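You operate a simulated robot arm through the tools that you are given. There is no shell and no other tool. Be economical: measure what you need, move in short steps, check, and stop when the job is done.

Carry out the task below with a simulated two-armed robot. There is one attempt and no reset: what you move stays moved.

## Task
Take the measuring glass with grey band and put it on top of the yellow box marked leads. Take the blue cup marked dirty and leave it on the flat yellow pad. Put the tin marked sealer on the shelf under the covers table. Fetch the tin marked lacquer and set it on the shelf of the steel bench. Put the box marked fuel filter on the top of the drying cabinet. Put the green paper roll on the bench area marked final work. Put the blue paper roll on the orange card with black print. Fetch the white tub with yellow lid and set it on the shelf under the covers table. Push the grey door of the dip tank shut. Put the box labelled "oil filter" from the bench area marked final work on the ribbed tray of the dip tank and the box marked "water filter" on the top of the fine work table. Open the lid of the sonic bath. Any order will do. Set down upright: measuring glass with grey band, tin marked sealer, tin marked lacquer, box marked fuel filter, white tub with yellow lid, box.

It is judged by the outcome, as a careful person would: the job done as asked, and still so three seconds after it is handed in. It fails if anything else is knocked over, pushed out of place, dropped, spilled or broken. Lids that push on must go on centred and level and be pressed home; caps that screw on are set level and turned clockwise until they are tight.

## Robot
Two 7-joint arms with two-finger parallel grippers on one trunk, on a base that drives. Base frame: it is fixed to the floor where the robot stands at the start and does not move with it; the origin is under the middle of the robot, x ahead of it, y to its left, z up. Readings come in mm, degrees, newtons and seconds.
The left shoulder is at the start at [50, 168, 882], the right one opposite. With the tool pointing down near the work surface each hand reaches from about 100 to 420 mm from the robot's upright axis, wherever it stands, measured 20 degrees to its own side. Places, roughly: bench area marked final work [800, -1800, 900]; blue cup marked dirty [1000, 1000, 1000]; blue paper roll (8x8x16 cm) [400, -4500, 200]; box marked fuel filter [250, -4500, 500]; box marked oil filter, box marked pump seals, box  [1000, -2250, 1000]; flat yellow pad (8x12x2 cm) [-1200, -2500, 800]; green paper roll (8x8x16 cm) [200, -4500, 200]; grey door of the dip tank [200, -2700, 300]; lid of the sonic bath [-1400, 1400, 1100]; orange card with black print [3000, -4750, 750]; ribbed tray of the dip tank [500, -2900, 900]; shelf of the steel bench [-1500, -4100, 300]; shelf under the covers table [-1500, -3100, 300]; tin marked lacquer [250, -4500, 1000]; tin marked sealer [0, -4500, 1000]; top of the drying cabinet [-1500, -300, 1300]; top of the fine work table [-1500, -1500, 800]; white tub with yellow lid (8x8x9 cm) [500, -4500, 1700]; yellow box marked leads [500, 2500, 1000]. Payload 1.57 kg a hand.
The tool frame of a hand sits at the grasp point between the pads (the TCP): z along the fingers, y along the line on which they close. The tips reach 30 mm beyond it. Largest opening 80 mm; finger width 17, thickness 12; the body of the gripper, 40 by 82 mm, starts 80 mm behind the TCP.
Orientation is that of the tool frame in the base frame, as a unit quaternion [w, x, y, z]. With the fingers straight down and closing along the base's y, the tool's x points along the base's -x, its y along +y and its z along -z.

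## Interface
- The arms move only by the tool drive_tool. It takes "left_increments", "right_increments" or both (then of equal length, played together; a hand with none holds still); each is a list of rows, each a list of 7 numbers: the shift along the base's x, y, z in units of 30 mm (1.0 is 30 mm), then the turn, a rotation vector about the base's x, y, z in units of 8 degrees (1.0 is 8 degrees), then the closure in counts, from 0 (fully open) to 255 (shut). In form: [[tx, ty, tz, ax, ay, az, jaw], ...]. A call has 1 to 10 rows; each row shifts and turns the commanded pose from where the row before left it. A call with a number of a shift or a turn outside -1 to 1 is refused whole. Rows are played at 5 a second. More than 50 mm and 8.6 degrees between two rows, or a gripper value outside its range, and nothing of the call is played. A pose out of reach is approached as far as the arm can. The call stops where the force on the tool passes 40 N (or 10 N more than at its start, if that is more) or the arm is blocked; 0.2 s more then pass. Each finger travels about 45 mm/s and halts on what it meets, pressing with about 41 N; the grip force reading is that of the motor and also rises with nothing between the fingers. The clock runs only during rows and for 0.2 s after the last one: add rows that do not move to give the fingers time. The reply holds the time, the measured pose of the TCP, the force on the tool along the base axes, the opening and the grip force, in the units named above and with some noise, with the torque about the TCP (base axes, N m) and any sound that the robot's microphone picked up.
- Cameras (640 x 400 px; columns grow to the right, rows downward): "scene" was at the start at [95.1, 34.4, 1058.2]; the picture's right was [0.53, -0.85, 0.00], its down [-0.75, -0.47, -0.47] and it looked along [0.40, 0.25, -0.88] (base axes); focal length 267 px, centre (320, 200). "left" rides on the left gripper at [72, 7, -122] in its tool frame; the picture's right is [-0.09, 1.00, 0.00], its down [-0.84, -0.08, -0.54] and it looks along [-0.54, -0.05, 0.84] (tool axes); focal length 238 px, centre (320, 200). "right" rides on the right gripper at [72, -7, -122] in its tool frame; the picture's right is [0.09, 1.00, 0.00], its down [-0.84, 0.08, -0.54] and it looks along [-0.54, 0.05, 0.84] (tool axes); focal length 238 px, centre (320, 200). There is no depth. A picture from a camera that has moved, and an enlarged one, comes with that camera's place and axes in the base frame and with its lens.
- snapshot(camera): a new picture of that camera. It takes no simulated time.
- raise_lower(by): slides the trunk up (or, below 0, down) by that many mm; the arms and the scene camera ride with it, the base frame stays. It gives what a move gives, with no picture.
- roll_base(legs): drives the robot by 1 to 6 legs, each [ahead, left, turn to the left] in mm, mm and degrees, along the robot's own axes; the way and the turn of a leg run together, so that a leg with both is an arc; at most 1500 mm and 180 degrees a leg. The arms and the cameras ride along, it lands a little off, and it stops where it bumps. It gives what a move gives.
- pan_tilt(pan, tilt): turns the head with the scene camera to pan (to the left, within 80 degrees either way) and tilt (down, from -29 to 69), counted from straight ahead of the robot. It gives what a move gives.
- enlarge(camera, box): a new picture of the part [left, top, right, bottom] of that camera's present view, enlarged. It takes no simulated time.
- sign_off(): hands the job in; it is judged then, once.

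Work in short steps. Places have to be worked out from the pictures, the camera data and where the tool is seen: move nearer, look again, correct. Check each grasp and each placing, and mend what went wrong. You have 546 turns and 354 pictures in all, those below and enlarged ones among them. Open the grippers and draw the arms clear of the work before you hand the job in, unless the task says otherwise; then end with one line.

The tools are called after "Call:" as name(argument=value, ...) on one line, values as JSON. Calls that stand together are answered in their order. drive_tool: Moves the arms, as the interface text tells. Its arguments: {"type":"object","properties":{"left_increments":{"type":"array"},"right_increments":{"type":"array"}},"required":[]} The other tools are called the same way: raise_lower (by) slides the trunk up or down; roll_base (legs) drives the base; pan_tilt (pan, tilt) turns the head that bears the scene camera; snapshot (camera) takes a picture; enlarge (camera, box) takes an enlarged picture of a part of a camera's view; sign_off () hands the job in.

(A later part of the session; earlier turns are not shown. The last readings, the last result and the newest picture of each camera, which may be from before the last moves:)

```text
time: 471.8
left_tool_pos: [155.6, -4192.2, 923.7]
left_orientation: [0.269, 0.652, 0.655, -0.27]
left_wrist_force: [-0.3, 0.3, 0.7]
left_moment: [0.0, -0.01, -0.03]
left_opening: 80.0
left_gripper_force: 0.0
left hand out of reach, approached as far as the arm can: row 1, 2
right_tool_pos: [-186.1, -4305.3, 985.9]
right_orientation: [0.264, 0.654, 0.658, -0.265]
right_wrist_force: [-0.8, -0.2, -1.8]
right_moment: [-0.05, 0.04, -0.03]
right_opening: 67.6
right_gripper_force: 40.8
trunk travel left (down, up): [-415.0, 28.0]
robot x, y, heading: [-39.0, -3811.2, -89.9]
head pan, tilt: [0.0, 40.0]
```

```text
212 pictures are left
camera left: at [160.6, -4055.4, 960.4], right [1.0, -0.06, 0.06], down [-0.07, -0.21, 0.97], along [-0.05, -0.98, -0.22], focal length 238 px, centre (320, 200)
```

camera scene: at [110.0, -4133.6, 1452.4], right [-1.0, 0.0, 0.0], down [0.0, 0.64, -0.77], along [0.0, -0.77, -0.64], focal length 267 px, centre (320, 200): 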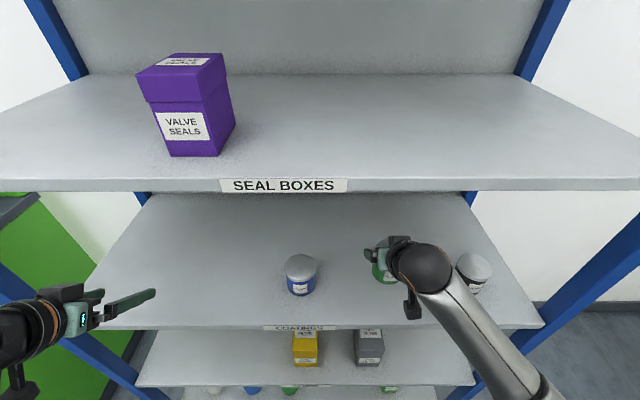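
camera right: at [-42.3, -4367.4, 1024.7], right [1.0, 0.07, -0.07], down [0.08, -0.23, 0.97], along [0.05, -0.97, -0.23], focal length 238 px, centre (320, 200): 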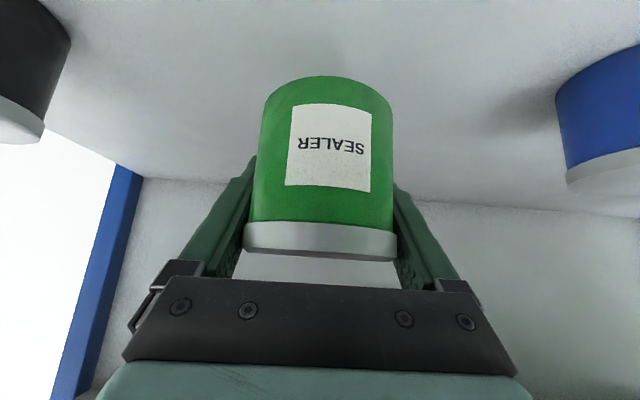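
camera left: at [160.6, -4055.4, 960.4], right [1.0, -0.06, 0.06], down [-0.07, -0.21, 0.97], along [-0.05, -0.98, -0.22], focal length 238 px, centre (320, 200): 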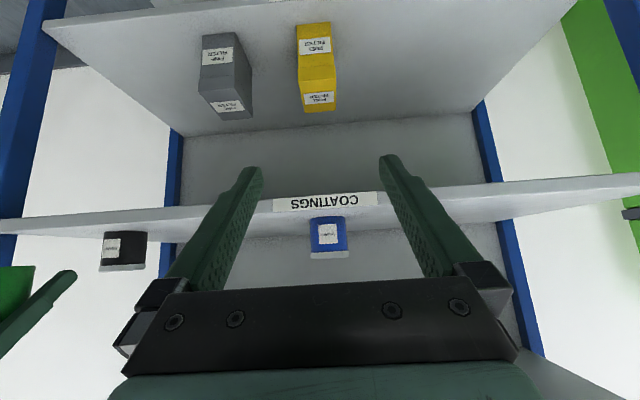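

Aligned with the lacquer. Before advancing I retract the right hand ~110 mm so the sealer stays clear of the black tin.

Call:
drive_tool(right_increments=[[0, 0.9, 0.2, 0, 0, 0, 100], [0, 0.9, 0.2, 0, 0, 0, 100], [0, 0.9, 0.2, 0, 0, 0, 100], [0, 0.9, 0.2, 0, 0, 0, 100], [0, 0, 0, 0, 0, 0, 100]], left_increments=[[-0.05, 0, 0.1, 0, 0, 0, 0], [-0.05, 0, 0.1, 0, 0, 0, 0], [0, 0, 0, 0, 0, 0, 0], [0, 0, 0, 0, 0, 0, 0], [0, 0, 0, 0, 0, 0, 0]])

Call:
roll_base(legs=[[190, 0, 0]])

Call:
snapshot(camera="left")

Call:
snapshot(camera="scene")

```text
time: 473.0
left_tool_pos: [151.0, -4191.4, 930.4]
left_orientation: [0.27, 0.652, 0.655, -0.27]
left_wrist_force: [0.2, -0.3, 0.2]
left_moment: [-0.01, 0.02, -0.04]
left_opening: 80.2
left_gripper_force: 0.0
right_tool_pos: [-186.9, -4196.7, 1010.2]
right_orientation: [0.264, 0.653, 0.658, -0.266]
right_wrist_force: [-0.3, 0.1, -2.5]
right_moment: [-0.06, -0.01, 0.0]
right_opening: 67.8
right_gripper_force: 40.9
trunk travel left (down, up): [-415.0, 28.0]
robot x, y, heading: [-44.4, -3806.9, -90.0]
head pan, tilt: [0.0, 40.0]
```

```text
time: 474.5
left_tool_pos: [149.7, -4379.0, 929.8]
left_orientation: [0.268, 0.654, 0.654, -0.271]
left_wrist_force: [-0.6, -0.3, -0.6]
left_moment: [0.04, -0.01, -0.03]
left_opening: 80.0
left_gripper_force: 0.0
right_tool_pos: [-187.2, -4385.1, 1010.3]
right_orientation: [0.263, 0.655, 0.657, -0.265]
right_wrist_force: [0.1, 0.7, -1.6]
right_moment: [-0.05, -0.01, 0.01]
right_opening: 67.1
right_gripper_force: 41.1
trunk travel left (down, up): [-415.0, 28.0]
robot x, y, heading: [-40.5, -3995.5, -90.2]
head pan, tilt: [0.0, 40.0]
```

```text
211 pictures are left
camera left: at [156.0, -4243.8, 966.7], right [1.0, -0.06, 0.06], down [-0.07, -0.21, 0.97], along [-0.05, -0.97, -0.22], focal length 238 px, centre (320, 200)
```

left: 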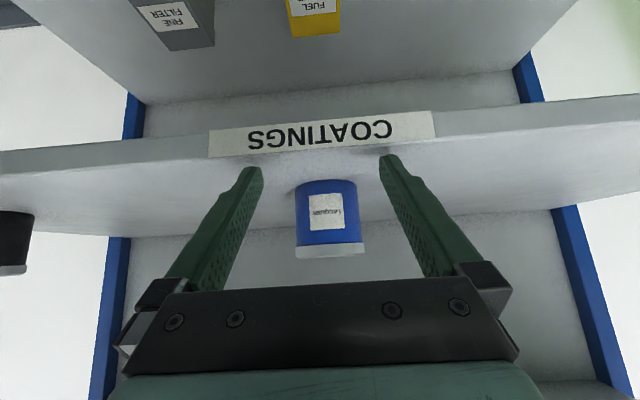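

```text
210 pictures are left
camera scene: at [-40.4, -4122.0, 1452.3], right [-1.0, 0.0, 0.0], down [0.0, 0.64, -0.77], along [0.0, -0.77, -0.64], focal length 267 px, centre (320, 200)
```

scene: 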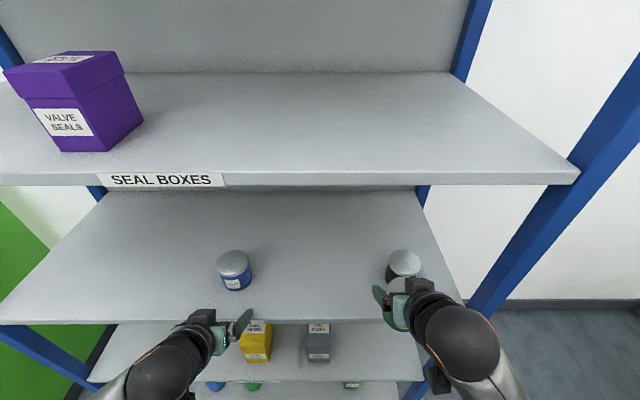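

Blue tin centred. Advance 118 mm.

Call:
drive_tool(left_increments=[[0.1, -0.8, 0, 0, 0, 0, 0], [0.1, -0.8, 0, 0, 0, 0, 0], [0, -0.8, 0, 0, 0, 0, 0], [0, -0.8, 0, 0, 0, 0, 0], [0, -0.7, 0, 0, 0, 0, 0], [0, 0, 0, 0, 0, 0, 0]])

Call:
snapshot(camera="left")

```text
time: 475.9
left_tool_pos: [156.5, -4496.4, 932.0]
left_orientation: [0.267, 0.653, 0.655, -0.27]
left_wrist_force: [0.7, 0.8, 0.4]
left_moment: [-0.02, -0.05, 0.01]
left_opening: 79.8
left_gripper_force: 0.1
right_tool_pos: [-187.3, -4384.1, 1010.5]
right_orientation: [0.265, 0.654, 0.657, -0.265]
right_wrist_force: [0.1, 0.3, -1.1]
right_moment: [-0.02, -0.01, 0.02]
right_opening: 67.6
right_gripper_force: 40.7
trunk travel left (down, up): [-415.0, 28.0]
robot x, y, heading: [-41.0, -3996.2, -90.1]
head pan, tilt: [0.0, 40.0]
```

```text
209 pictures are left
camera left: at [162.1, -4360.8, 968.4], right [1.0, -0.07, 0.06], down [-0.07, -0.21, 0.97], along [-0.05, -0.98, -0.22], focal length 238 px, centre (320, 200)
```

left: 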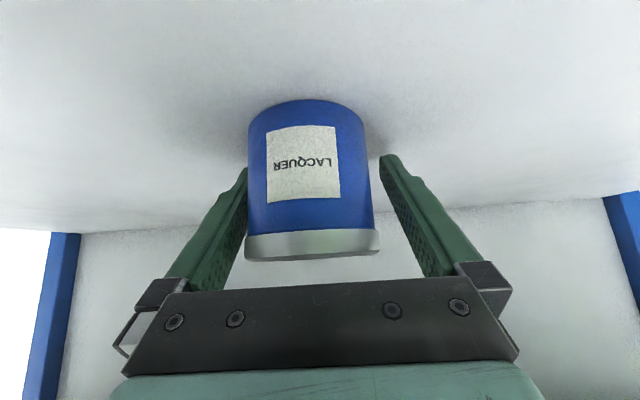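

LACQUER confirmed. Trim −4.5 mm x, 13 mm deeper, close and lift.

Call:
drive_tool(left_increments=[[-0.15, -0.43, 0, 0, 0, 0, 0], [0, 0, 0, 0, 0, 0, 0], [0, 0, 0, 0, 0, 0, 100], [0, 0, 0, 0, 0, 0, 100], [0, 0, 0, 0, 0, 0, 100], [0, 0, 0, 0, 0, 0, 100]])

Call:
drive_tool(left_increments=[[0, 0, 0.3, 0, 0, 0, 100], [0, 0, 0.5, 0, 0, 0, 100], [0, 0, 0.5, 0, 0, 0, 100], [0, 0.2, 0.5, 0, 0, 0, 100], [0, 0, 0, 0, 0, 0, 100]])

Call:
snapshot(camera="left")

```text
time: 477.3
left_tool_pos: [151.9, -4509.1, 930.7]
left_orientation: [0.268, 0.653, 0.655, -0.27]
left_wrist_force: [0.8, -0.5, 0.2]
left_moment: [-0.01, -0.01, -0.02]
left_opening: 67.4
left_gripper_force: 41.1
right_tool_pos: [-186.5, -4384.1, 1010.1]
right_orientation: [0.263, 0.655, 0.657, -0.266]
right_wrist_force: [0.6, 0.2, -2.0]
right_moment: [-0.05, 0.02, 0.01]
right_opening: 67.4
right_gripper_force: 41.2
trunk travel left (down, up): [-415.0, 28.0]
robot x, y, heading: [-40.9, -3995.6, -90.2]
head pan, tilt: [0.0, 40.0]
```

```text
time: 478.5
left_tool_pos: [152.5, -4503.7, 984.4]
left_orientation: [0.268, 0.654, 0.654, -0.271]
left_wrist_force: [-0.4, 0.1, -1.2]
left_moment: [-0.03, 0.01, 0.03]
left_opening: 67.8
left_gripper_force: 41.3
right_tool_pos: [-187.6, -4385.5, 1009.0]
right_orientation: [0.264, 0.654, 0.657, -0.266]
right_wrist_force: [0.6, -0.1, -2.3]
right_moment: [-0.04, 0.01, 0.01]
right_opening: 67.2
right_gripper_force: 41.2
trunk travel left (down, up): [-415.0, 28.0]
robot x, y, heading: [-42.1, -3996.6, -89.9]
head pan, tilt: [0.0, 40.0]
```

```text
208 pictures are left
camera left: at [158.1, -4366.9, 1022.0], right [1.0, -0.07, 0.06], down [-0.07, -0.21, 0.97], along [-0.05, -0.97, -0.22], focal length 238 px, centre (320, 200)
```

left: 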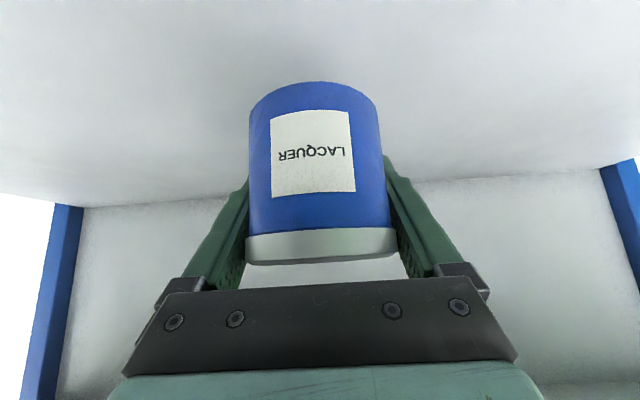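

Both tins are held. Back out, turn to face west and look at the covers table and the steel bench.

Call:
roll_base(legs=[[-300, 0, 0], [0, 0, -90]])

Call:
pan_tilt(pan=0, tilt=25)

Call:
snapshot(camera="scene")

```text
time: 484.4
left_tool_pos: [-546.0, -3885.9, 984.7]
left_orientation: [-0.001, 0.925, 0.001, -0.381]
left_wrist_force: [0.5, 0.1, -3.0]
left_moment: [0.0, 0.05, 0.01]
left_opening: 67.3
left_gripper_force: 41.6
right_tool_pos: [-427.7, -3546.3, 1009.3]
right_orientation: [-0.001, 0.927, 0.003, -0.374]
right_wrist_force: [0.6, -0.8, -1.7]
right_moment: [0.04, 0.05, 0.02]
right_opening: 67.3
right_gripper_force: 40.9
trunk travel left (down, up): [-415.0, 28.0]
robot x, y, heading: [-39.8, -3688.2, 180.0]
head pan, tilt: [0.0, 40.0]
```

```text
time: 485.2
left_tool_pos: [-546.3, -3884.9, 985.3]
left_orientation: [-0.001, 0.925, 0.002, -0.381]
left_wrist_force: [-0.3, 0.3, -1.5]
left_moment: [0.01, 0.05, -0.02]
left_opening: 67.7
left_gripper_force: 40.9
right_tool_pos: [-428.5, -3547.0, 1009.0]
right_orientation: [-0.001, 0.928, 0.003, -0.373]
right_wrist_force: [-0.6, -0.9, -2.1]
right_moment: [0.0, 0.06, 0.0]
right_opening: 67.6
right_gripper_force: 40.6
trunk travel left (down, up): [-415.0, 28.0]
robot x, y, heading: [-41.0, -3693.1, 179.8]
head pan, tilt: [0.0, 25.0]
```

```text
207 pictures are left
camera scene: at [-171.7, -3691.6, 1475.6], right [0.0, 1.0, 0.0], down [0.42, 0.0, -0.91], along [-0.91, 0.0, -0.42], focal length 267 px, centre (320, 200)
```

scene: 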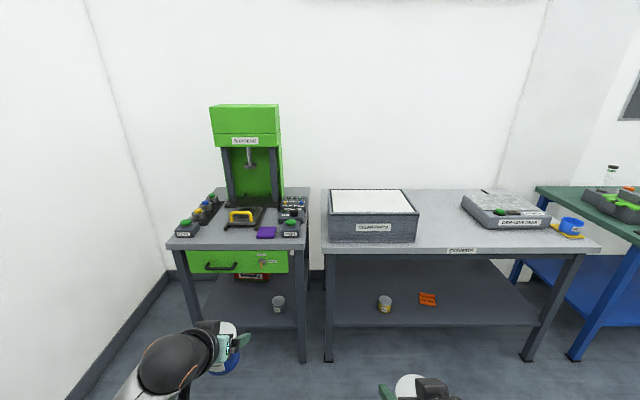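

The left table is the steel bench (shelf z≈306, holding a grey tin), the right one is marked COVERS. I lower the trunk and left arm here, then approach the steel bench.

Call:
raise_lower(by=-400)

Call:
drive_tool(left_increments=[[0, 0, -0.9, 0, 0, 0, 100], [0, 0, -0.9, 0, 0, 0, 100], [0, 0, -0.9, 0, 0, 0, 100], [0, 0, -0.9, 0, 0, 0, 100], [0, 0, -0.9, 0, 0, 0, 100], [0, 0, -0.9, 0, 0, 0, 100], [0, 0, -0.9, 0, 0, 0, 100], [0, 0, 0, 0, 0, 0, 100]])

Call:
roll_base(legs=[[560, 170, 0]])

Call:
pan_tilt(pan=15, tilt=45)

Call:
snapshot(camera="scene")

Call:
snapshot(camera="left")

```text
time: 489.0
left_tool_pos: [-545.4, -3886.1, 584.9]
left_orientation: [-0.001, 0.925, 0.002, -0.381]
left_wrist_force: [0.4, -0.7, -1.8]
left_moment: [0.0, 0.06, -0.01]
left_opening: 67.6
left_gripper_force: 40.5
right_tool_pos: [-428.4, -3546.1, 608.9]
right_orientation: [-0.002, 0.927, 0.003, -0.374]
right_wrist_force: [0.7, 0.1, -1.8]
right_moment: [-0.01, 0.03, 0.01]
right_opening: 67.6
right_gripper_force: 40.8
trunk travel left (down, up): [-15.0, 428.0]
robot x, y, heading: [-40.9, -3692.0, 179.7]
head pan, tilt: [0.0, 25.0]
```

```text
time: 490.8
left_tool_pos: [-545.9, -3883.9, 395.9]
left_orientation: [-0.001, 0.925, 0.001, -0.381]
left_wrist_force: [-0.3, 0.7, -1.9]
left_moment: [-0.01, 0.07, -0.01]
left_opening: 67.4
left_gripper_force: 40.7
right_tool_pos: [-429.2, -3545.7, 612.0]
right_orientation: [-0.001, 0.927, 0.002, -0.375]
right_wrist_force: [0.9, -0.4, -2.4]
right_moment: [0.02, 0.05, 0.0]
right_opening: 67.3
right_gripper_force: 40.8
trunk travel left (down, up): [-15.0, 428.0]
robot x, y, heading: [-38.4, -3692.5, 179.8]
head pan, tilt: [0.0, 25.0]
```

```text
time: 494.1
left_tool_pos: [-1098.7, -4050.5, 397.3]
left_orientation: [-0.001, 0.925, 0.002, -0.381]
left_wrist_force: [-0.6, -0.1, -2.9]
left_moment: [0.02, 0.05, 0.02]
left_opening: 67.2
left_gripper_force: 41.1
right_tool_pos: [-980.7, -3711.2, 609.6]
right_orientation: [-0.002, 0.927, 0.003, -0.374]
right_wrist_force: [-0.2, 0.4, -1.6]
right_moment: [0.0, 0.06, 0.04]
right_opening: 67.4
right_gripper_force: 40.8
trunk travel left (down, up): [-15.0, 428.0]
robot x, y, heading: [-589.7, -3859.2, 180.0]
head pan, tilt: [0.0, 25.0]
```

```text
time: 494.9
left_tool_pos: [-1098.3, -4050.2, 397.7]
left_orientation: [-0.001, 0.925, 0.001, -0.38]
left_wrist_force: [-0.2, 0.3, -2.1]
left_moment: [0.01, 0.09, 0.02]
left_opening: 67.3
left_gripper_force: 41.4
right_tool_pos: [-981.2, -3712.2, 610.1]
right_orientation: [-0.001, 0.927, 0.004, -0.374]
right_wrist_force: [0.0, -0.7, -1.2]
right_moment: [-0.03, 0.07, 0.04]
right_opening: 67.3
right_gripper_force: 41.4
trunk travel left (down, up): [-15.0, 428.0]
robot x, y, heading: [-591.5, -3858.2, 180.0]
head pan, tilt: [15.0, 45.0]
```

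```text
206 pictures are left
camera scene: at [-710.5, -3878.3, 1045.2], right [-0.26, 0.97, 0.0], down [0.68, 0.18, -0.71], along [-0.68, -0.18, -0.71], focal length 267 px, centre (320, 200)
```

scene: 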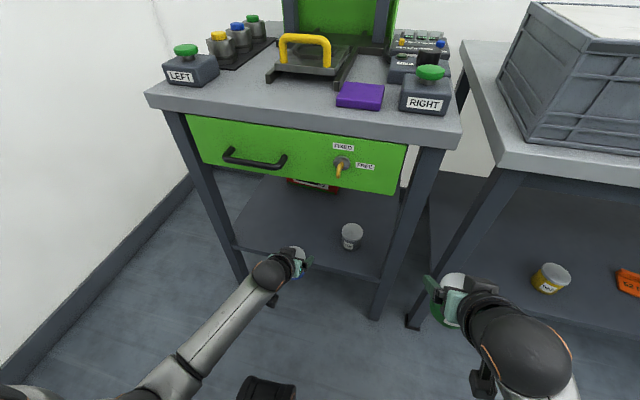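

```text
205 pictures are left
camera left: at [-962.6, -4058.5, 433.4], right [-0.06, -1.0, 0.06], down [-0.21, 0.07, 0.97], along [-0.98, 0.05, -0.22], focal length 238 px, centre (320, 200)
```

left: 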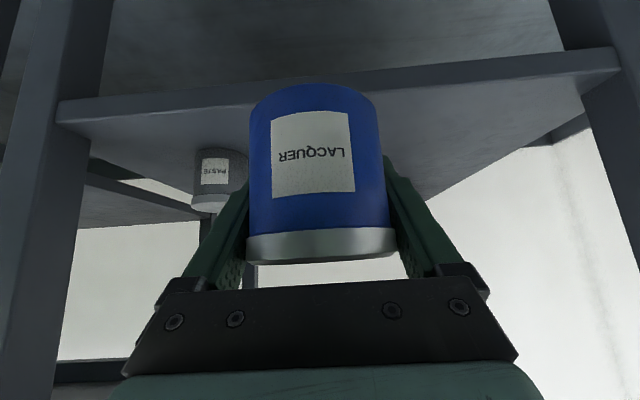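

Tin is level and 40 mm above the shelf (edge x≈−1128). I go in 70 mm with the base and 85 mm with the arm.

Call:
roll_base(legs=[[65, 0, 0]])

Call:
drive_tool(left_increments=[[-0.8, 0, 0, 0, 0, 0, 100], [-0.8, 0, 0, 0, 0, 0, 100], [-0.8, 0, 0, 0, 0, 0, 100], [-0.5, 0, 0, 0, 0, 0, 100], [0, 0, 0, 0, 0, 0, 100]])

Call:
snapshot(camera="left")

Call:
snapshot(camera="scene")

```text
time: 495.9
left_tool_pos: [-1162.7, -4051.2, 397.0]
left_orientation: [-0.001, 0.925, 0.002, -0.381]
left_wrist_force: [0.4, 0.0, -0.6]
left_moment: [0.0, 0.05, 0.02]
left_opening: 67.6
left_gripper_force: 41.2
right_tool_pos: [-1045.2, -3711.7, 609.9]
right_orientation: [0.0, 0.927, 0.004, -0.374]
right_wrist_force: [-0.1, 0.1, -2.0]
right_moment: [-0.01, 0.02, 0.03]
right_opening: 67.7
right_gripper_force: 41.2
trunk travel left (down, up): [-15.0, 428.0]
robot x, y, heading: [-662.1, -3859.7, 180.2]
head pan, tilt: [15.0, 45.0]
```

```text
time: 497.1
left_tool_pos: [-1248.6, -4052.0, 395.6]
left_orientation: [-0.001, 0.925, 0.002, -0.38]
left_wrist_force: [0.6, -0.7, -2.8]
left_moment: [-0.01, 0.03, 0.0]
left_opening: 67.5
left_gripper_force: 41.0
right_tool_pos: [-1046.1, -3712.5, 610.3]
right_orientation: [-0.001, 0.927, 0.003, -0.374]
right_wrist_force: [0.3, 0.2, -2.1]
right_moment: [0.0, 0.09, -0.01]
right_opening: 67.4
right_gripper_force: 41.4
trunk travel left (down, up): [-15.0, 428.0]
robot x, y, heading: [-661.5, -3858.9, 179.9]
head pan, tilt: [15.0, 45.0]
```

```text
204 pictures are left
camera left: at [-1112.4, -4058.1, 432.5], right [-0.06, -1.0, 0.06], down [-0.21, 0.07, 0.97], along [-0.98, 0.05, -0.22], focal length 238 px, centre (320, 200)
```

left: 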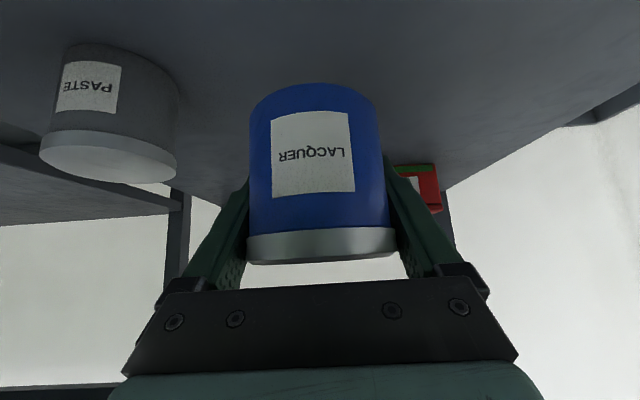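

```text
203 pictures are left
camera scene: at [-774.6, -3878.4, 1045.1], right [-0.26, 0.97, 0.0], down [0.68, 0.18, -0.71], along [-0.68, -0.18, -0.71], focal length 267 px, centre (320, 200)
```

scene: 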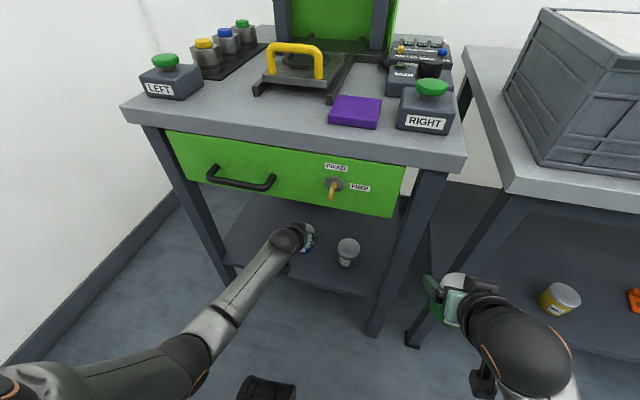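

Position is free of the PASTE tin. Lower to contact.

Call:
drive_tool(left_increments=[[0, 0, -0.5, 0, 0, 0, 100], [0, 0, -0.3, 0, 0, 0, 100], [0, 0, -0.1, 0, 0, 0, 100], [0, 0, -0.1, 0, 0, 0, 100], [0, 0, 0, 0, 0, 0, 100]])

Call:
drive_tool(left_increments=[[0, 0, -0.12, 0, 0, 0, 100], [0, 0, -0.12, 0, 0, 0, 100], [0, 0, 0, 0, 0, 0, 100]])

Call:
drive_tool(left_increments=[[0, 0, -0.12, 0, 0, 0, 100], [0, 0, -0.12, 0, 0, 0, 100], [0, 0, 0, 0, 0, 0, 100]])

```text
time: 498.3
left_tool_pos: [-1248.7, -4050.6, 365.6]
left_orientation: [-0.001, 0.925, 0.003, -0.381]
left_wrist_force: [-0.5, 1.3, -1.5]
left_moment: [-0.01, 0.04, -0.02]
left_opening: 67.4
left_gripper_force: 40.6
right_tool_pos: [-1045.4, -3711.7, 610.3]
right_orientation: [-0.001, 0.927, 0.003, -0.375]
right_wrist_force: [0.2, 1.0, -1.5]
right_moment: [-0.02, 0.06, 0.01]
right_opening: 67.5
right_gripper_force: 41.0
trunk travel left (down, up): [-15.0, 428.0]
robot x, y, heading: [-655.9, -3857.2, 180.0]
head pan, tilt: [15.0, 45.0]
```

```text
time: 499.1
left_tool_pos: [-1247.5, -4056.4, 358.4]
left_orientation: [0.002, 0.925, 0.002, -0.38]
left_wrist_force: [0.2, -0.3, -2.6]
left_moment: [0.0, 0.01, -0.02]
left_opening: 67.2
left_gripper_force: 40.9
right_tool_pos: [-1044.2, -3712.9, 612.1]
right_orientation: [-0.003, 0.927, 0.003, -0.376]
right_wrist_force: [-1.0, -0.3, -1.8]
right_moment: [-0.04, 0.05, 0.0]
right_opening: 67.5
right_gripper_force: 40.4
trunk travel left (down, up): [-15.0, 428.0]
robot x, y, heading: [-654.2, -3858.8, 180.2]
head pan, tilt: [15.0, 45.0]
```

```text
time: 499.9
left_tool_pos: [-1246.8, -4060.8, 350.4]
left_orientation: [0.006, 0.925, 0.002, -0.379]
left_wrist_force: [0.3, 0.3, -1.2]
left_moment: [-0.02, 0.07, -0.01]
left_opening: 67.1
left_gripper_force: 41.3
right_tool_pos: [-1044.1, -3713.0, 612.2]
right_orientation: [-0.001, 0.927, 0.004, -0.375]
right_wrist_force: [-0.8, 0.4, -1.9]
right_moment: [0.0, 0.04, 0.0]
right_opening: 67.4
right_gripper_force: 40.9
trunk travel left (down, up): [-15.0, 428.0]
robot x, y, heading: [-654.5, -3861.3, 179.8]
head pan, tilt: [15.0, 45.0]
```

Call:
drive_tool(left_increments=[[0, 0, -0.12, 0, 0, 0, 100], [0, 0, 0, 0, 0, 0, 100]])

Call:
drive_tool(left_increments=[[0, 0, -0.12, 0, 0, 0, 100], [0, 0, 0, 0, 0, 0, 100]])

Call:
snapshot(camera="left")

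Call:
snapshot(camera="scene")

```text
time: 500.5
left_tool_pos: [-1246.8, -4065.1, 346.7]
left_orientation: [0.007, 0.925, 0.002, -0.38]
left_wrist_force: [0.1, 0.3, -2.6]
left_moment: [0.02, 0.06, -0.03]
left_opening: 67.3
left_gripper_force: 41.1
right_tool_pos: [-1045.1, -3713.9, 612.9]
right_orientation: [-0.003, 0.926, 0.004, -0.377]
right_wrist_force: [-0.3, -0.6, -1.9]
right_moment: [0.01, 0.04, -0.01]
right_opening: 67.6
right_gripper_force: 40.8
trunk travel left (down, up): [-15.0, 428.0]
robot x, y, heading: [-658.3, -3858.6, 180.0]
head pan, tilt: [15.0, 45.0]
```

```text
time: 501.1
left_tool_pos: [-1246.3, -4067.4, 341.8]
left_orientation: [0.009, 0.925, 0.004, -0.38]
left_wrist_force: [0.2, -0.3, -2.0]
left_moment: [-0.03, 0.02, 0.01]
left_opening: 67.4
left_gripper_force: 40.3
right_tool_pos: [-1044.3, -3712.1, 611.8]
right_orientation: [-0.003, 0.927, 0.003, -0.376]
right_wrist_force: [0.9, -0.3, -2.5]
right_moment: [-0.01, 0.03, 0.0]
right_opening: 67.7
right_gripper_force: 41.6
trunk travel left (down, up): [-15.0, 428.0]
robot x, y, heading: [-658.1, -3853.5, 180.0]
head pan, tilt: [15.0, 45.0]
```

```text
202 pictures are left
camera left: at [-1110.0, -4072.5, 379.9], right [-0.05, -1.0, 0.08], down [-0.22, 0.09, 0.97], along [-0.97, 0.04, -0.22], focal length 238 px, centre (320, 200)
```

left: 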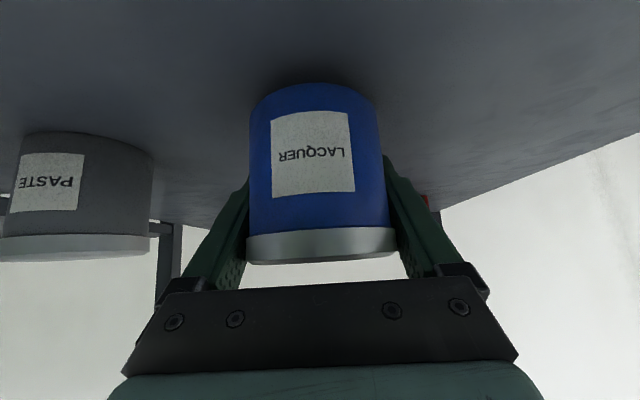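

```text
201 pictures are left
camera scene: at [-771.4, -3880.9, 1045.7], right [-0.26, 0.97, 0.0], down [0.68, 0.19, -0.71], along [-0.69, -0.18, -0.7], focal length 267 px, centre (320, 200)
```

scene: 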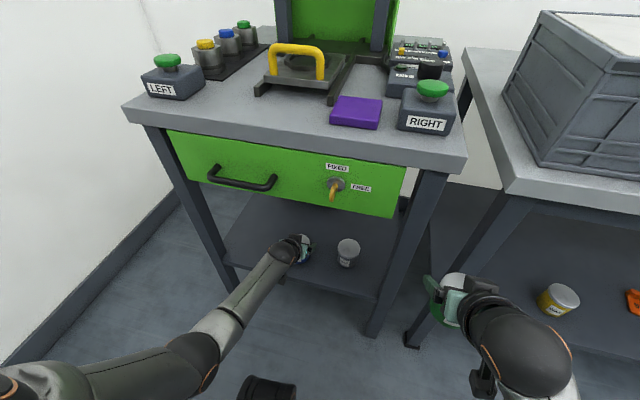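

Call:
drive_tool(left_increments=[[0, 0.05, -0.12, 0, 0, 0, 100], [0, 0, 0, 0, 0, 0, 100]])

Call:
drive_tool(left_increments=[[0, 0.05, -0.12, 0, 0, 0, 100], [0, 0, 0, 0, 0, 0, 100]])

Call:
drive_tool(left_increments=[[0, 0.05, -0.12, 0, 0, 0, 100], [0, 0, 0, 0, 0, 0, 100]])

```text
time: 501.7
left_tool_pos: [-1245.8, -4070.0, 336.4]
left_orientation: [0.012, 0.926, 0.003, -0.378]
left_wrist_force: [0.4, -0.6, -2.8]
left_moment: [0.03, 0.03, 0.01]
left_opening: 67.1
left_gripper_force: 41.8
right_tool_pos: [-1043.1, -3713.1, 611.8]
right_orientation: [-0.002, 0.927, 0.005, -0.376]
right_wrist_force: [-0.3, 0.0, -1.5]
right_moment: [0.03, 0.05, 0.0]
right_opening: 67.5
right_gripper_force: 41.0
trunk travel left (down, up): [-15.0, 428.0]
robot x, y, heading: [-654.3, -3859.0, 180.0]
head pan, tilt: [15.0, 45.0]
```

```text
time: 502.3
left_tool_pos: [-1243.9, -4073.8, 333.9]
left_orientation: [0.014, 0.925, 0.004, -0.379]
left_wrist_force: [-0.6, 0.5, -1.7]
left_moment: [0.02, 0.07, -0.03]
left_opening: 67.3
left_gripper_force: 41.6
right_tool_pos: [-1043.4, -3714.8, 613.1]
right_orientation: [-0.003, 0.926, 0.004, -0.376]
right_wrist_force: [0.2, -0.1, -2.0]
right_moment: [0.0, 0.02, -0.02]
right_opening: 67.3
right_gripper_force: 41.1
trunk travel left (down, up): [-15.0, 428.0]
robot x, y, heading: [-655.4, -3855.5, 180.1]
head pan, tilt: [15.0, 45.0]
```

```text
time: 502.9
left_tool_pos: [-1247.0, -4075.1, 331.2]
left_orientation: [0.016, 0.924, 0.004, -0.382]
left_wrist_force: [4.6, 1.5, 16.4]
left_moment: [0.62, -0.52, -0.1]
left_opening: 67.6
left_gripper_force: 41.2
right_tool_pos: [-1043.4, -3714.5, 613.4]
right_orientation: [-0.004, 0.926, 0.004, -0.377]
right_wrist_force: [-1.0, 0.5, -2.3]
right_moment: [0.0, 0.1, -0.05]
right_opening: 67.4
right_gripper_force: 40.5
trunk travel left (down, up): [-15.0, 428.0]
robot x, y, heading: [-657.0, -3859.0, 179.8]
head pan, tilt: [15.0, 45.0]
```

Contact. Open, then retreat along the finger axis.

Call:
drive_tool(left_increments=[[0, 0, 0.03, 0, 0, 0, 60], [0, 0, 0, 0, 0, 0, 0], [0, 0, 0, 0, 0, 0, 0], [0, 0, 0, 0, 0, 0, 0], [0.5, 0, 0.5, 0, 0, 0, 0], [0.7, 0, 0.7, 0, 0, 0, 0], [0.9, 0, 0.6, 0, 0, 0, 0], [1, 0, 0.3, 0, 0, 0, 0], [1, 0, 0.3, 0, 0, 0, 0]])

Call:
snapshot(camera="left")

```text
time: 504.8
left_tool_pos: [-1228.0, -4057.5, 507.9]
left_orientation: [0.011, 0.88, 0.003, -0.475]
left_wrist_force: [0.0, 0.1, -0.7]
left_moment: [0.01, 0.05, 0.02]
left_opening: 79.9
left_gripper_force: 0.1
right_tool_pos: [-1041.7, -3709.8, 614.9]
right_orientation: [0.003, 0.926, 0.002, -0.379]
right_wrist_force: [-0.4, -0.5, -1.9]
right_moment: [0.02, 0.06, 0.01]
right_opening: 67.5
right_gripper_force: 41.1
trunk travel left (down, up): [-15.0, 428.0]
robot x, y, heading: [-657.7, -3859.0, 180.1]
head pan, tilt: [15.0, 45.0]
stopped in row 9 (left hand): the arm was blocked; the commanded pose is now the measured one
```

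```text
200 pictures are left
camera left: at [-1087.9, -4063.6, 514.8], right [-0.04, -0.99, 0.09], down [-0.01, 0.09, 1.0], along [-1.0, 0.04, -0.01], focal length 238 px, centre (320, 200)
```

left: 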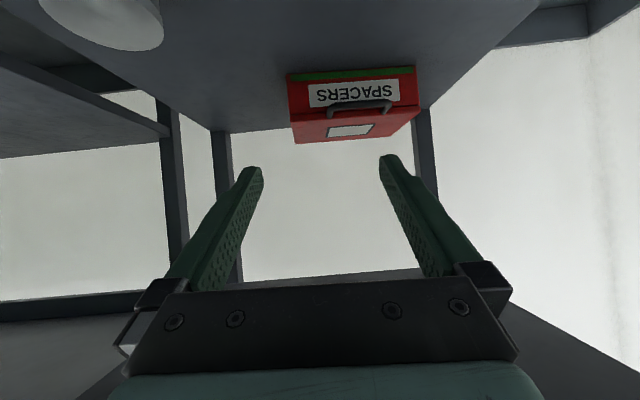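

The hand rose oddly; I check the tin and the arm.

Call:
enlarge(camera="scene", box=[160, 140, 440, 340])

```text
2.00 times, centred on (300, 240) of scene
camera zoom: at [-767.0, -3872.5, 1049.7], right [-0.26, 0.97, -0.01], down [0.68, 0.18, -0.72], along [-0.69, -0.19, -0.7], focal length 534 px, centre (360, 120)
```

zoom: 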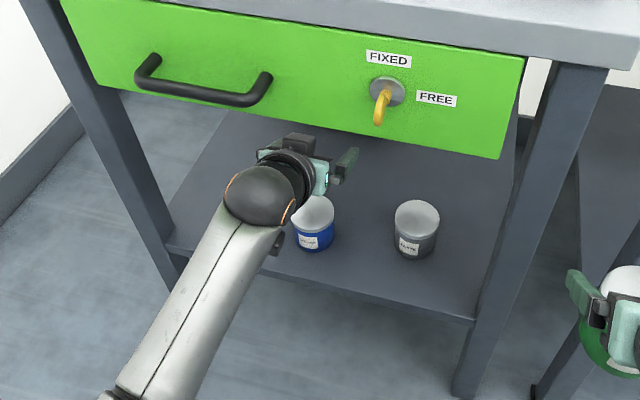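

Lacquer stands upright on the steel bench's shelf. Back the base straight out.

Call:
roll_base(legs=[[-330, 0, 0]])

Call:
snapshot(camera="scene")

```text
time: 506.9
left_tool_pos: [-899.8, -4059.7, 507.1]
left_orientation: [0.012, 0.88, 0.005, -0.475]
left_wrist_force: [1.1, -0.2, 3.3]
left_moment: [0.02, -0.2, -0.02]
left_opening: 80.0
left_gripper_force: 0.0
right_tool_pos: [-715.0, -3710.9, 615.4]
right_orientation: [0.003, 0.925, 0.003, -0.38]
right_wrist_force: [0.1, 0.4, -0.7]
right_moment: [0.02, -0.01, -0.02]
right_opening: 67.6
right_gripper_force: 41.3
trunk travel left (down, up): [-15.0, 428.0]
robot x, y, heading: [-327.4, -3852.0, -179.8]
head pan, tilt: [15.0, 45.0]
```

```text
198 pictures are left
camera scene: at [-440.5, -3872.4, 1049.8], right [-0.26, 0.96, -0.01], down [0.68, 0.18, -0.71], along [-0.69, -0.19, -0.7], focal length 267 px, centre (320, 200)
```

scene: 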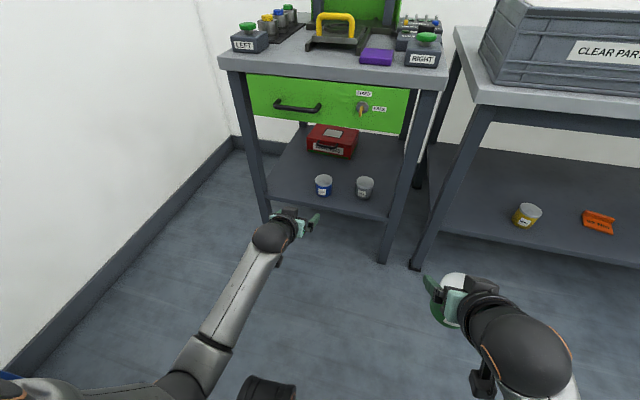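

Next the sealer. I fold the left hand up and back, and lower the right hand.

Call:
drive_tool(left_increments=[[0.3, 0, 1, 0, 0, 0, 0], [0.6, 0, 1, 0, 0, 0, 0], [0.9, 0, 1, 0, 0, 0, 0], [0.9, 0, 1, 0, 0, 0, 0], [0.9, 0, 1, 0, 0, 0, 0], [0.9, 0, 1, 0, 0, 0, 0], [0.9, 0, 1, 0, 0, 0, 0], [0, 0, 0, 0, 0, 0, 0]], right_increments=[[-0.5, 0.3, -0.5, 0, 0, 0, 100], [-0.5, 0.3, -0.9, 0, 0, 0, 100], [-0.5, 0.3, -0.9, 0, 0, 0, 100], [-0.5, 0.3, -0.9, 0, 0, 0, 100], [0, 0, -0.9, 0, 0, 0, 100], [0, 0, -0.9, 0, 0, 0, 100], [0, 0, -0.9, 0, 0, 0, 100], [0, 0, 0, 0, 0, 0, 100]])

Call:
roll_base(legs=[[0, -170, 0]])

Call:
pan_tilt(pan=-20, tilt=45)

Call:
snapshot(camera="scene")

```text
time: 508.9
left_tool_pos: [-752.3, -4054.1, 710.1]
left_orientation: [0.037, 0.894, -0.004, -0.447]
left_wrist_force: [0.4, 0.9, 1.5]
left_moment: [-0.01, 0.02, 0.02]
left_opening: 80.0
left_gripper_force: 0.0
left hand out of reach, approached as far as the arm can: row 7
right_tool_pos: [-774.9, -3672.6, 456.4]
right_orientation: [0.011, 0.923, 0.002, -0.384]
right_wrist_force: [0.1, 0.1, -1.5]
right_moment: [-0.01, 0.02, -0.01]
right_opening: 67.6
right_gripper_force: 41.0
trunk travel left (down, up): [-15.0, 428.0]
robot x, y, heading: [-326.3, -3856.4, -179.7]
head pan, tilt: [15.0, 45.0]
stopped in row 8 (right hand): the arm was blocked; the commanded pose is now the measured one
```

```text
time: 510.4
left_tool_pos: [-753.2, -3887.4, 710.6]
left_orientation: [0.036, 0.892, -0.005, -0.45]
left_wrist_force: [0.5, -0.2, 0.0]
left_moment: [0.01, 0.01, 0.03]
left_opening: 79.8
left_gripper_force: 0.2
right_tool_pos: [-775.7, -3506.3, 457.1]
right_orientation: [0.01, 0.923, 0.001, -0.384]
right_wrist_force: [0.3, 0.1, -2.2]
right_moment: [0.01, 0.01, 0.01]
right_opening: 67.4
right_gripper_force: 40.3
trunk travel left (down, up): [-15.0, 428.0]
robot x, y, heading: [-333.3, -3694.4, -179.6]
head pan, tilt: [15.0, 45.0]
```

```text
time: 511.4
left_tool_pos: [-752.6, -3887.8, 710.5]
left_orientation: [0.036, 0.893, -0.005, -0.448]
left_wrist_force: [-0.3, 0.2, -0.8]
left_moment: [0.01, -0.02, -0.02]
left_opening: 80.2
left_gripper_force: 0.1
right_tool_pos: [-776.3, -3506.7, 455.7]
right_orientation: [0.01, 0.924, 0.0, -0.383]
right_wrist_force: [-1.1, -0.3, -2.4]
right_moment: [0.0, 0.06, -0.04]
right_opening: 67.7
right_gripper_force: 40.6
trunk travel left (down, up): [-15.0, 428.0]
robot x, y, heading: [-329.5, -3689.3, -179.8]
head pan, tilt: [-20.0, 45.0]
```

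```text
197 pictures are left
camera scene: at [-430.5, -3646.4, 1065.4], right [0.34, 0.94, -0.03], down [0.65, -0.26, -0.71], along [-0.68, 0.22, -0.7], focal length 267 px, centre (320, 200)
```

scene: 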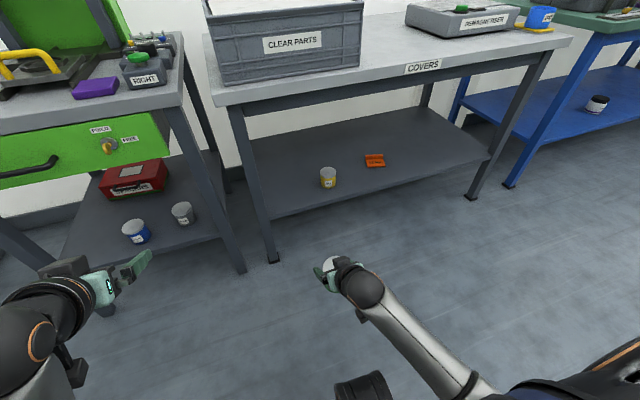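

Shelf target ≈(−1260, −3470), between the leg and the yellow tin. I stretch the right arm forward/outward first, then lower it.

Call:
drive_tool(right_increments=[[-1, 0.4, 0, 0, 0, 0, 100], [-1, 0.4, 0, 0, 0, 0, 100], [-1, 0.3, 0, 0, 0, 0, 100], [-0.5, 0, -0.6, 0, 0, 0, 100], [0, 0, -0.6, 0, 0, 0, 100], [0, 0, -0.6, 0, 0, 0, 100], [0, 0, 0, 0, 0, 0, 100]])

Call:
roll_base(legs=[[240, 0, 0]])

Call:
snapshot(camera="right")

Call:
snapshot(camera="scene")

```text
time: 513.0
left_tool_pos: [-753.4, -3887.2, 708.7]
left_orientation: [0.035, 0.892, -0.006, -0.45]
left_wrist_force: [-1.6, -0.5, -1.2]
left_moment: [0.01, 0.01, 0.01]
left_opening: 80.1
left_gripper_force: 0.1
right_tool_pos: [-882.2, -3475.6, 402.8]
right_orientation: [0.011, 0.923, 0.001, -0.384]
right_wrist_force: [0.1, 0.4, -2.4]
right_moment: [-0.05, 0.04, 0.05]
right_opening: 67.2
right_gripper_force: 40.5
trunk travel left (down, up): [-15.0, 428.0]
robot x, y, heading: [-331.9, -3691.2, -179.9]
head pan, tilt: [-20.0, 45.0]
```

```text
time: 514.8
left_tool_pos: [-994.9, -3888.2, 710.4]
left_orientation: [0.035, 0.892, -0.005, -0.452]
left_wrist_force: [0.3, 0.7, -0.2]
left_moment: [-0.03, -0.02, -0.04]
left_opening: 79.8
left_gripper_force: 0.1
right_tool_pos: [-1123.8, -3476.3, 402.4]
right_orientation: [0.01, 0.924, 0.001, -0.383]
right_wrist_force: [0.3, 0.7, -1.1]
right_moment: [0.02, 0.05, 0.02]
right_opening: 67.4
right_gripper_force: 41.0
trunk travel left (down, up): [-15.0, 428.0]
robot x, y, heading: [-570.9, -3690.6, -180.0]
head pan, tilt: [-20.0, 45.0]
```

```text
196 pictures are left
camera right: at [-984.4, -3466.4, 438.5], right [0.08, -1.0, -0.05], down [-0.21, -0.06, 0.98], along [-0.98, -0.06, -0.21], focal length 238 px, centre (320, 200)
```

right: 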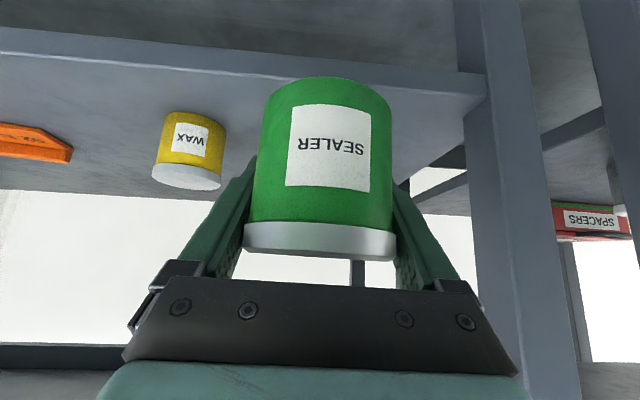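

```text
195 pictures are left
camera scene: at [-672.6, -3647.0, 1064.9], right [0.34, 0.94, -0.03], down [0.65, -0.26, -0.71], along [-0.68, 0.22, -0.7], focal length 267 px, centre (320, 200)
```

scene: 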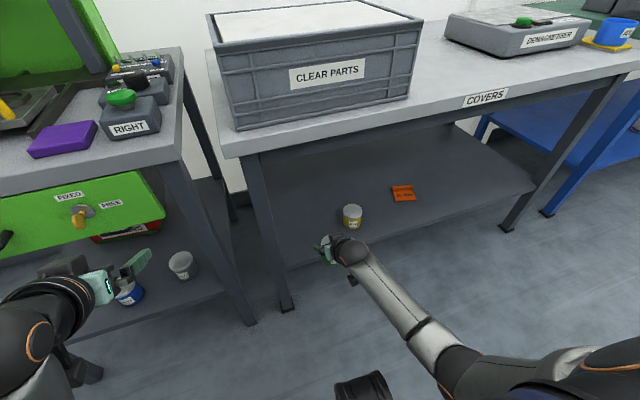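

Go in: base 65 mm plus arm 75 mm.

Call:
roll_base(legs=[[65, 0, 0]])

Call:
drive_tool(right_increments=[[-0.8, 0, 0, 0, 0, 0, 100], [-0.8, 0, 0, 0, 0, 0, 100], [-0.9, 0, 0, 0, 0, 0, 100], [0, 0, -0.5, 0, 0, 0, 100], [0, 0, -0.3, 0, 0, 0, 100], [0, 0, -0.3, 0, 0, 0, 100], [0, 0, 0, 0, 0, 0, 100]])

Call:
snapshot(camera="right")

```text
time: 515.8
left_tool_pos: [-1058.8, -3888.1, 710.4]
left_orientation: [0.035, 0.892, -0.004, -0.452]
left_wrist_force: [1.4, 0.6, 0.5]
left_moment: [0.02, 0.02, -0.04]
left_opening: 80.2
left_gripper_force: 0.1
right_tool_pos: [-1185.3, -3477.7, 404.5]
right_orientation: [0.01, 0.924, 0.001, -0.383]
right_wrist_force: [-0.4, 0.5, -1.8]
right_moment: [-0.01, 0.06, -0.02]
right_opening: 67.5
right_gripper_force: 41.0
trunk travel left (down, up): [-15.0, 428.0]
robot x, y, heading: [-635.1, -3696.6, -179.8]
head pan, tilt: [-20.0, 45.0]
```

```text
time: 517.4
left_tool_pos: [-1057.9, -3889.5, 711.4]
left_orientation: [0.034, 0.891, -0.004, -0.452]
left_wrist_force: [-0.1, -0.1, 0.4]
left_moment: [-0.02, 0.0, -0.01]
left_opening: 79.9
left_gripper_force: 0.1
right_tool_pos: [-1261.8, -3478.3, 371.0]
right_orientation: [0.01, 0.924, 0.002, -0.383]
right_wrist_force: [-0.4, -0.4, -2.3]
right_moment: [0.03, 0.05, 0.02]
right_opening: 67.5
right_gripper_force: 41.4
trunk travel left (down, up): [-15.0, 428.0]
robot x, y, heading: [-634.1, -3691.3, -179.5]
head pan, tilt: [-20.0, 45.0]
```

```text
194 pictures are left
camera right: at [-1123.0, -3468.6, 406.2], right [0.08, -1.0, -0.05], down [-0.21, -0.06, 0.98], along [-0.98, -0.06, -0.21], focal length 238 px, centre (320, 200)
```

right: 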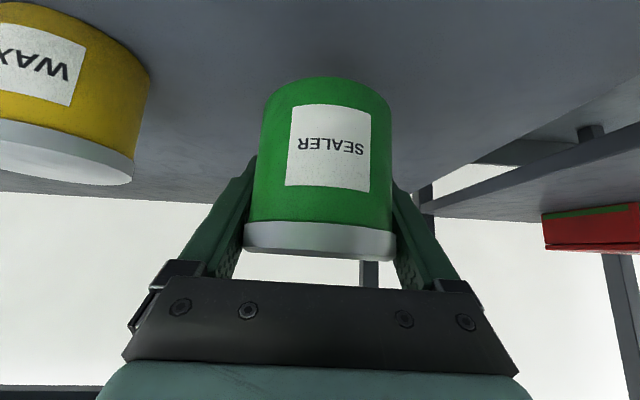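

Clear of the WAX tin. Lower to contact.

Call:
drive_tool(right_increments=[[0, 0, -0.5, 0, 0, 0, 100], [0, 0, -0.3, 0, 0, 0, 100], [0, 0, -0.12, 0, 0, 0, 100], [0, 0, 0, 0, 0, 0, 100]])

Call:
drive_tool(right_increments=[[0, 0, -0.12, 0, 0, 0, 100], [0, 0, -0.12, 0, 0, 0, 100], [0, 0, 0, 0, 0, 0, 100]])

Call:
drive_tool(right_increments=[[0, 0, -0.12, 0, 0, 0, 100], [0, 0, -0.12, 0, 0, 0, 100], [0, 0, 0, 0, 0, 0, 100]])

```text
time: 518.4
left_tool_pos: [-1059.8, -3888.3, 712.3]
left_orientation: [0.034, 0.891, -0.004, -0.452]
left_wrist_force: [0.4, -0.1, 0.1]
left_moment: [0.0, -0.02, -0.02]
left_opening: 80.3
left_gripper_force: 0.0
right_tool_pos: [-1261.6, -3476.7, 342.6]
right_orientation: [0.012, 0.924, 0.003, -0.382]
right_wrist_force: [-0.1, 0.6, -1.8]
right_moment: [0.0, 0.04, 0.03]
right_opening: 67.7
right_gripper_force: 40.5
trunk travel left (down, up): [-15.0, 428.0]
robot x, y, heading: [-637.0, -3688.6, -179.8]
head pan, tilt: [-20.0, 45.0]
```

```text
time: 519.2
left_tool_pos: [-1059.5, -3889.2, 713.2]
left_orientation: [0.035, 0.891, -0.004, -0.454]
left_wrist_force: [0.5, 0.3, -0.1]
left_moment: [-0.01, 0.0, -0.01]
left_opening: 79.9
left_gripper_force: 0.1
right_tool_pos: [-1261.9, -3479.0, 334.9]
right_orientation: [0.01, 0.923, 0.002, -0.384]
right_wrist_force: [0.1, -1.2, -1.9]
right_moment: [-0.03, 0.03, 0.01]
right_opening: 67.5
right_gripper_force: 40.9
trunk travel left (down, up): [-15.0, 428.0]
robot x, y, heading: [-634.4, -3695.0, -179.6]
head pan, tilt: [-20.0, 45.0]
```

```text
time: 520.0
left_tool_pos: [-1059.1, -3888.3, 712.8]
left_orientation: [0.034, 0.891, -0.004, -0.454]
left_wrist_force: [0.2, -0.6, -1.0]
left_moment: [-0.02, 0.01, -0.02]
left_opening: 80.1
left_gripper_force: 0.0
right_tool_pos: [-1263.4, -3478.0, 332.8]
right_orientation: [0.011, 0.923, 0.002, -0.384]
right_wrist_force: [-0.4, 1.4, 4.3]
right_moment: [0.19, -0.22, 0.1]
right_opening: 67.8
right_gripper_force: 41.4
right hand out of reach, approached as far as the arm can: row 2
trunk travel left (down, up): [-15.0, 428.0]
robot x, y, heading: [-631.6, -3691.0, -179.6]
head pan, tilt: [-20.0, 45.0]
```

Contact. Open, then back straight out with the base.

Call:
drive_tool(right_increments=[[0, 0, 0, 0, 0, 0, 60], [0, 0, 0, 0, 0, 0, 0], [0, 0, 0, 0, 0, 0, 0], [0, 0, 0, 0, 0, 0, 0]])

Call:
snapshot(camera="right")

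Call:
roll_base(legs=[[-330, 0, 0]])

Call:
snapshot(camera="scene")

```text
time: 521.0
left_tool_pos: [-1058.9, -3888.6, 712.3]
left_orientation: [0.035, 0.891, -0.004, -0.454]
left_wrist_force: [-0.3, 0.6, -0.3]
left_moment: [0.03, 0.01, -0.02]
left_opening: 80.0
left_gripper_force: 0.2
right_tool_pos: [-1262.1, -3478.9, 331.6]
right_orientation: [0.011, 0.924, 0.001, -0.383]
right_wrist_force: [0.1, -0.1, -0.1]
right_moment: [-0.02, -0.01, -0.01]
right_opening: 80.1
right_gripper_force: 0.0
trunk travel left (down, up): [-15.0, 428.0]
robot x, y, heading: [-636.8, -3692.5, -179.7]
head pan, tilt: [-20.0, 45.0]
```

```text
193 pictures are left
camera right: at [-1123.7, -3468.7, 367.9], right [0.08, -1.0, -0.05], down [-0.21, -0.06, 0.98], along [-0.98, -0.07, -0.21], focal length 238 px, centre (320, 200)
```

right: 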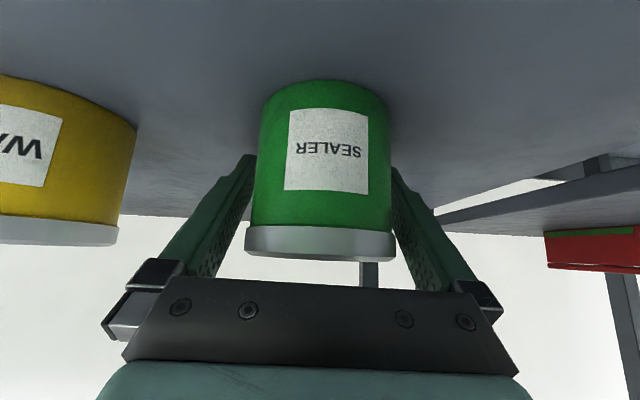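

```text
time: 523.1
left_tool_pos: [-729.2, -3888.7, 713.5]
left_orientation: [0.035, 0.89, -0.001, -0.454]
left_wrist_force: [0.7, 0.0, 0.2]
left_moment: [-0.02, 0.01, 0.02]
left_opening: 79.9
left_gripper_force: 0.0
right_tool_pos: [-933.4, -3480.5, 331.1]
right_orientation: [0.012, 0.924, 0.005, -0.383]
right_wrist_force: [-0.8, 0.5, -0.5]
right_moment: [0.0, -0.01, 0.0]
right_opening: 79.7
right_gripper_force: 0.1
trunk travel left (down, up): [-15.0, 428.0]
robot x, y, heading: [-304.5, -3688.8, -179.2]
head pan, tilt: [-20.0, 45.0]
```

```text
192 pictures are left
camera scene: at [-407.0, -3645.7, 1064.1], right [0.33, 0.94, -0.03], down [0.65, -0.25, -0.71], along [-0.68, 0.22, -0.7], focal length 267 px, centre (320, 200)
```

scene: 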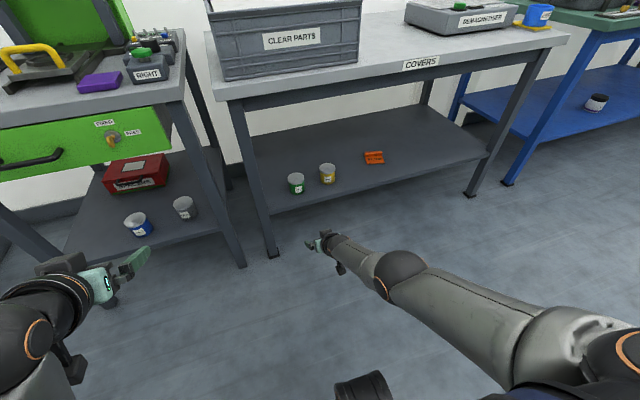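

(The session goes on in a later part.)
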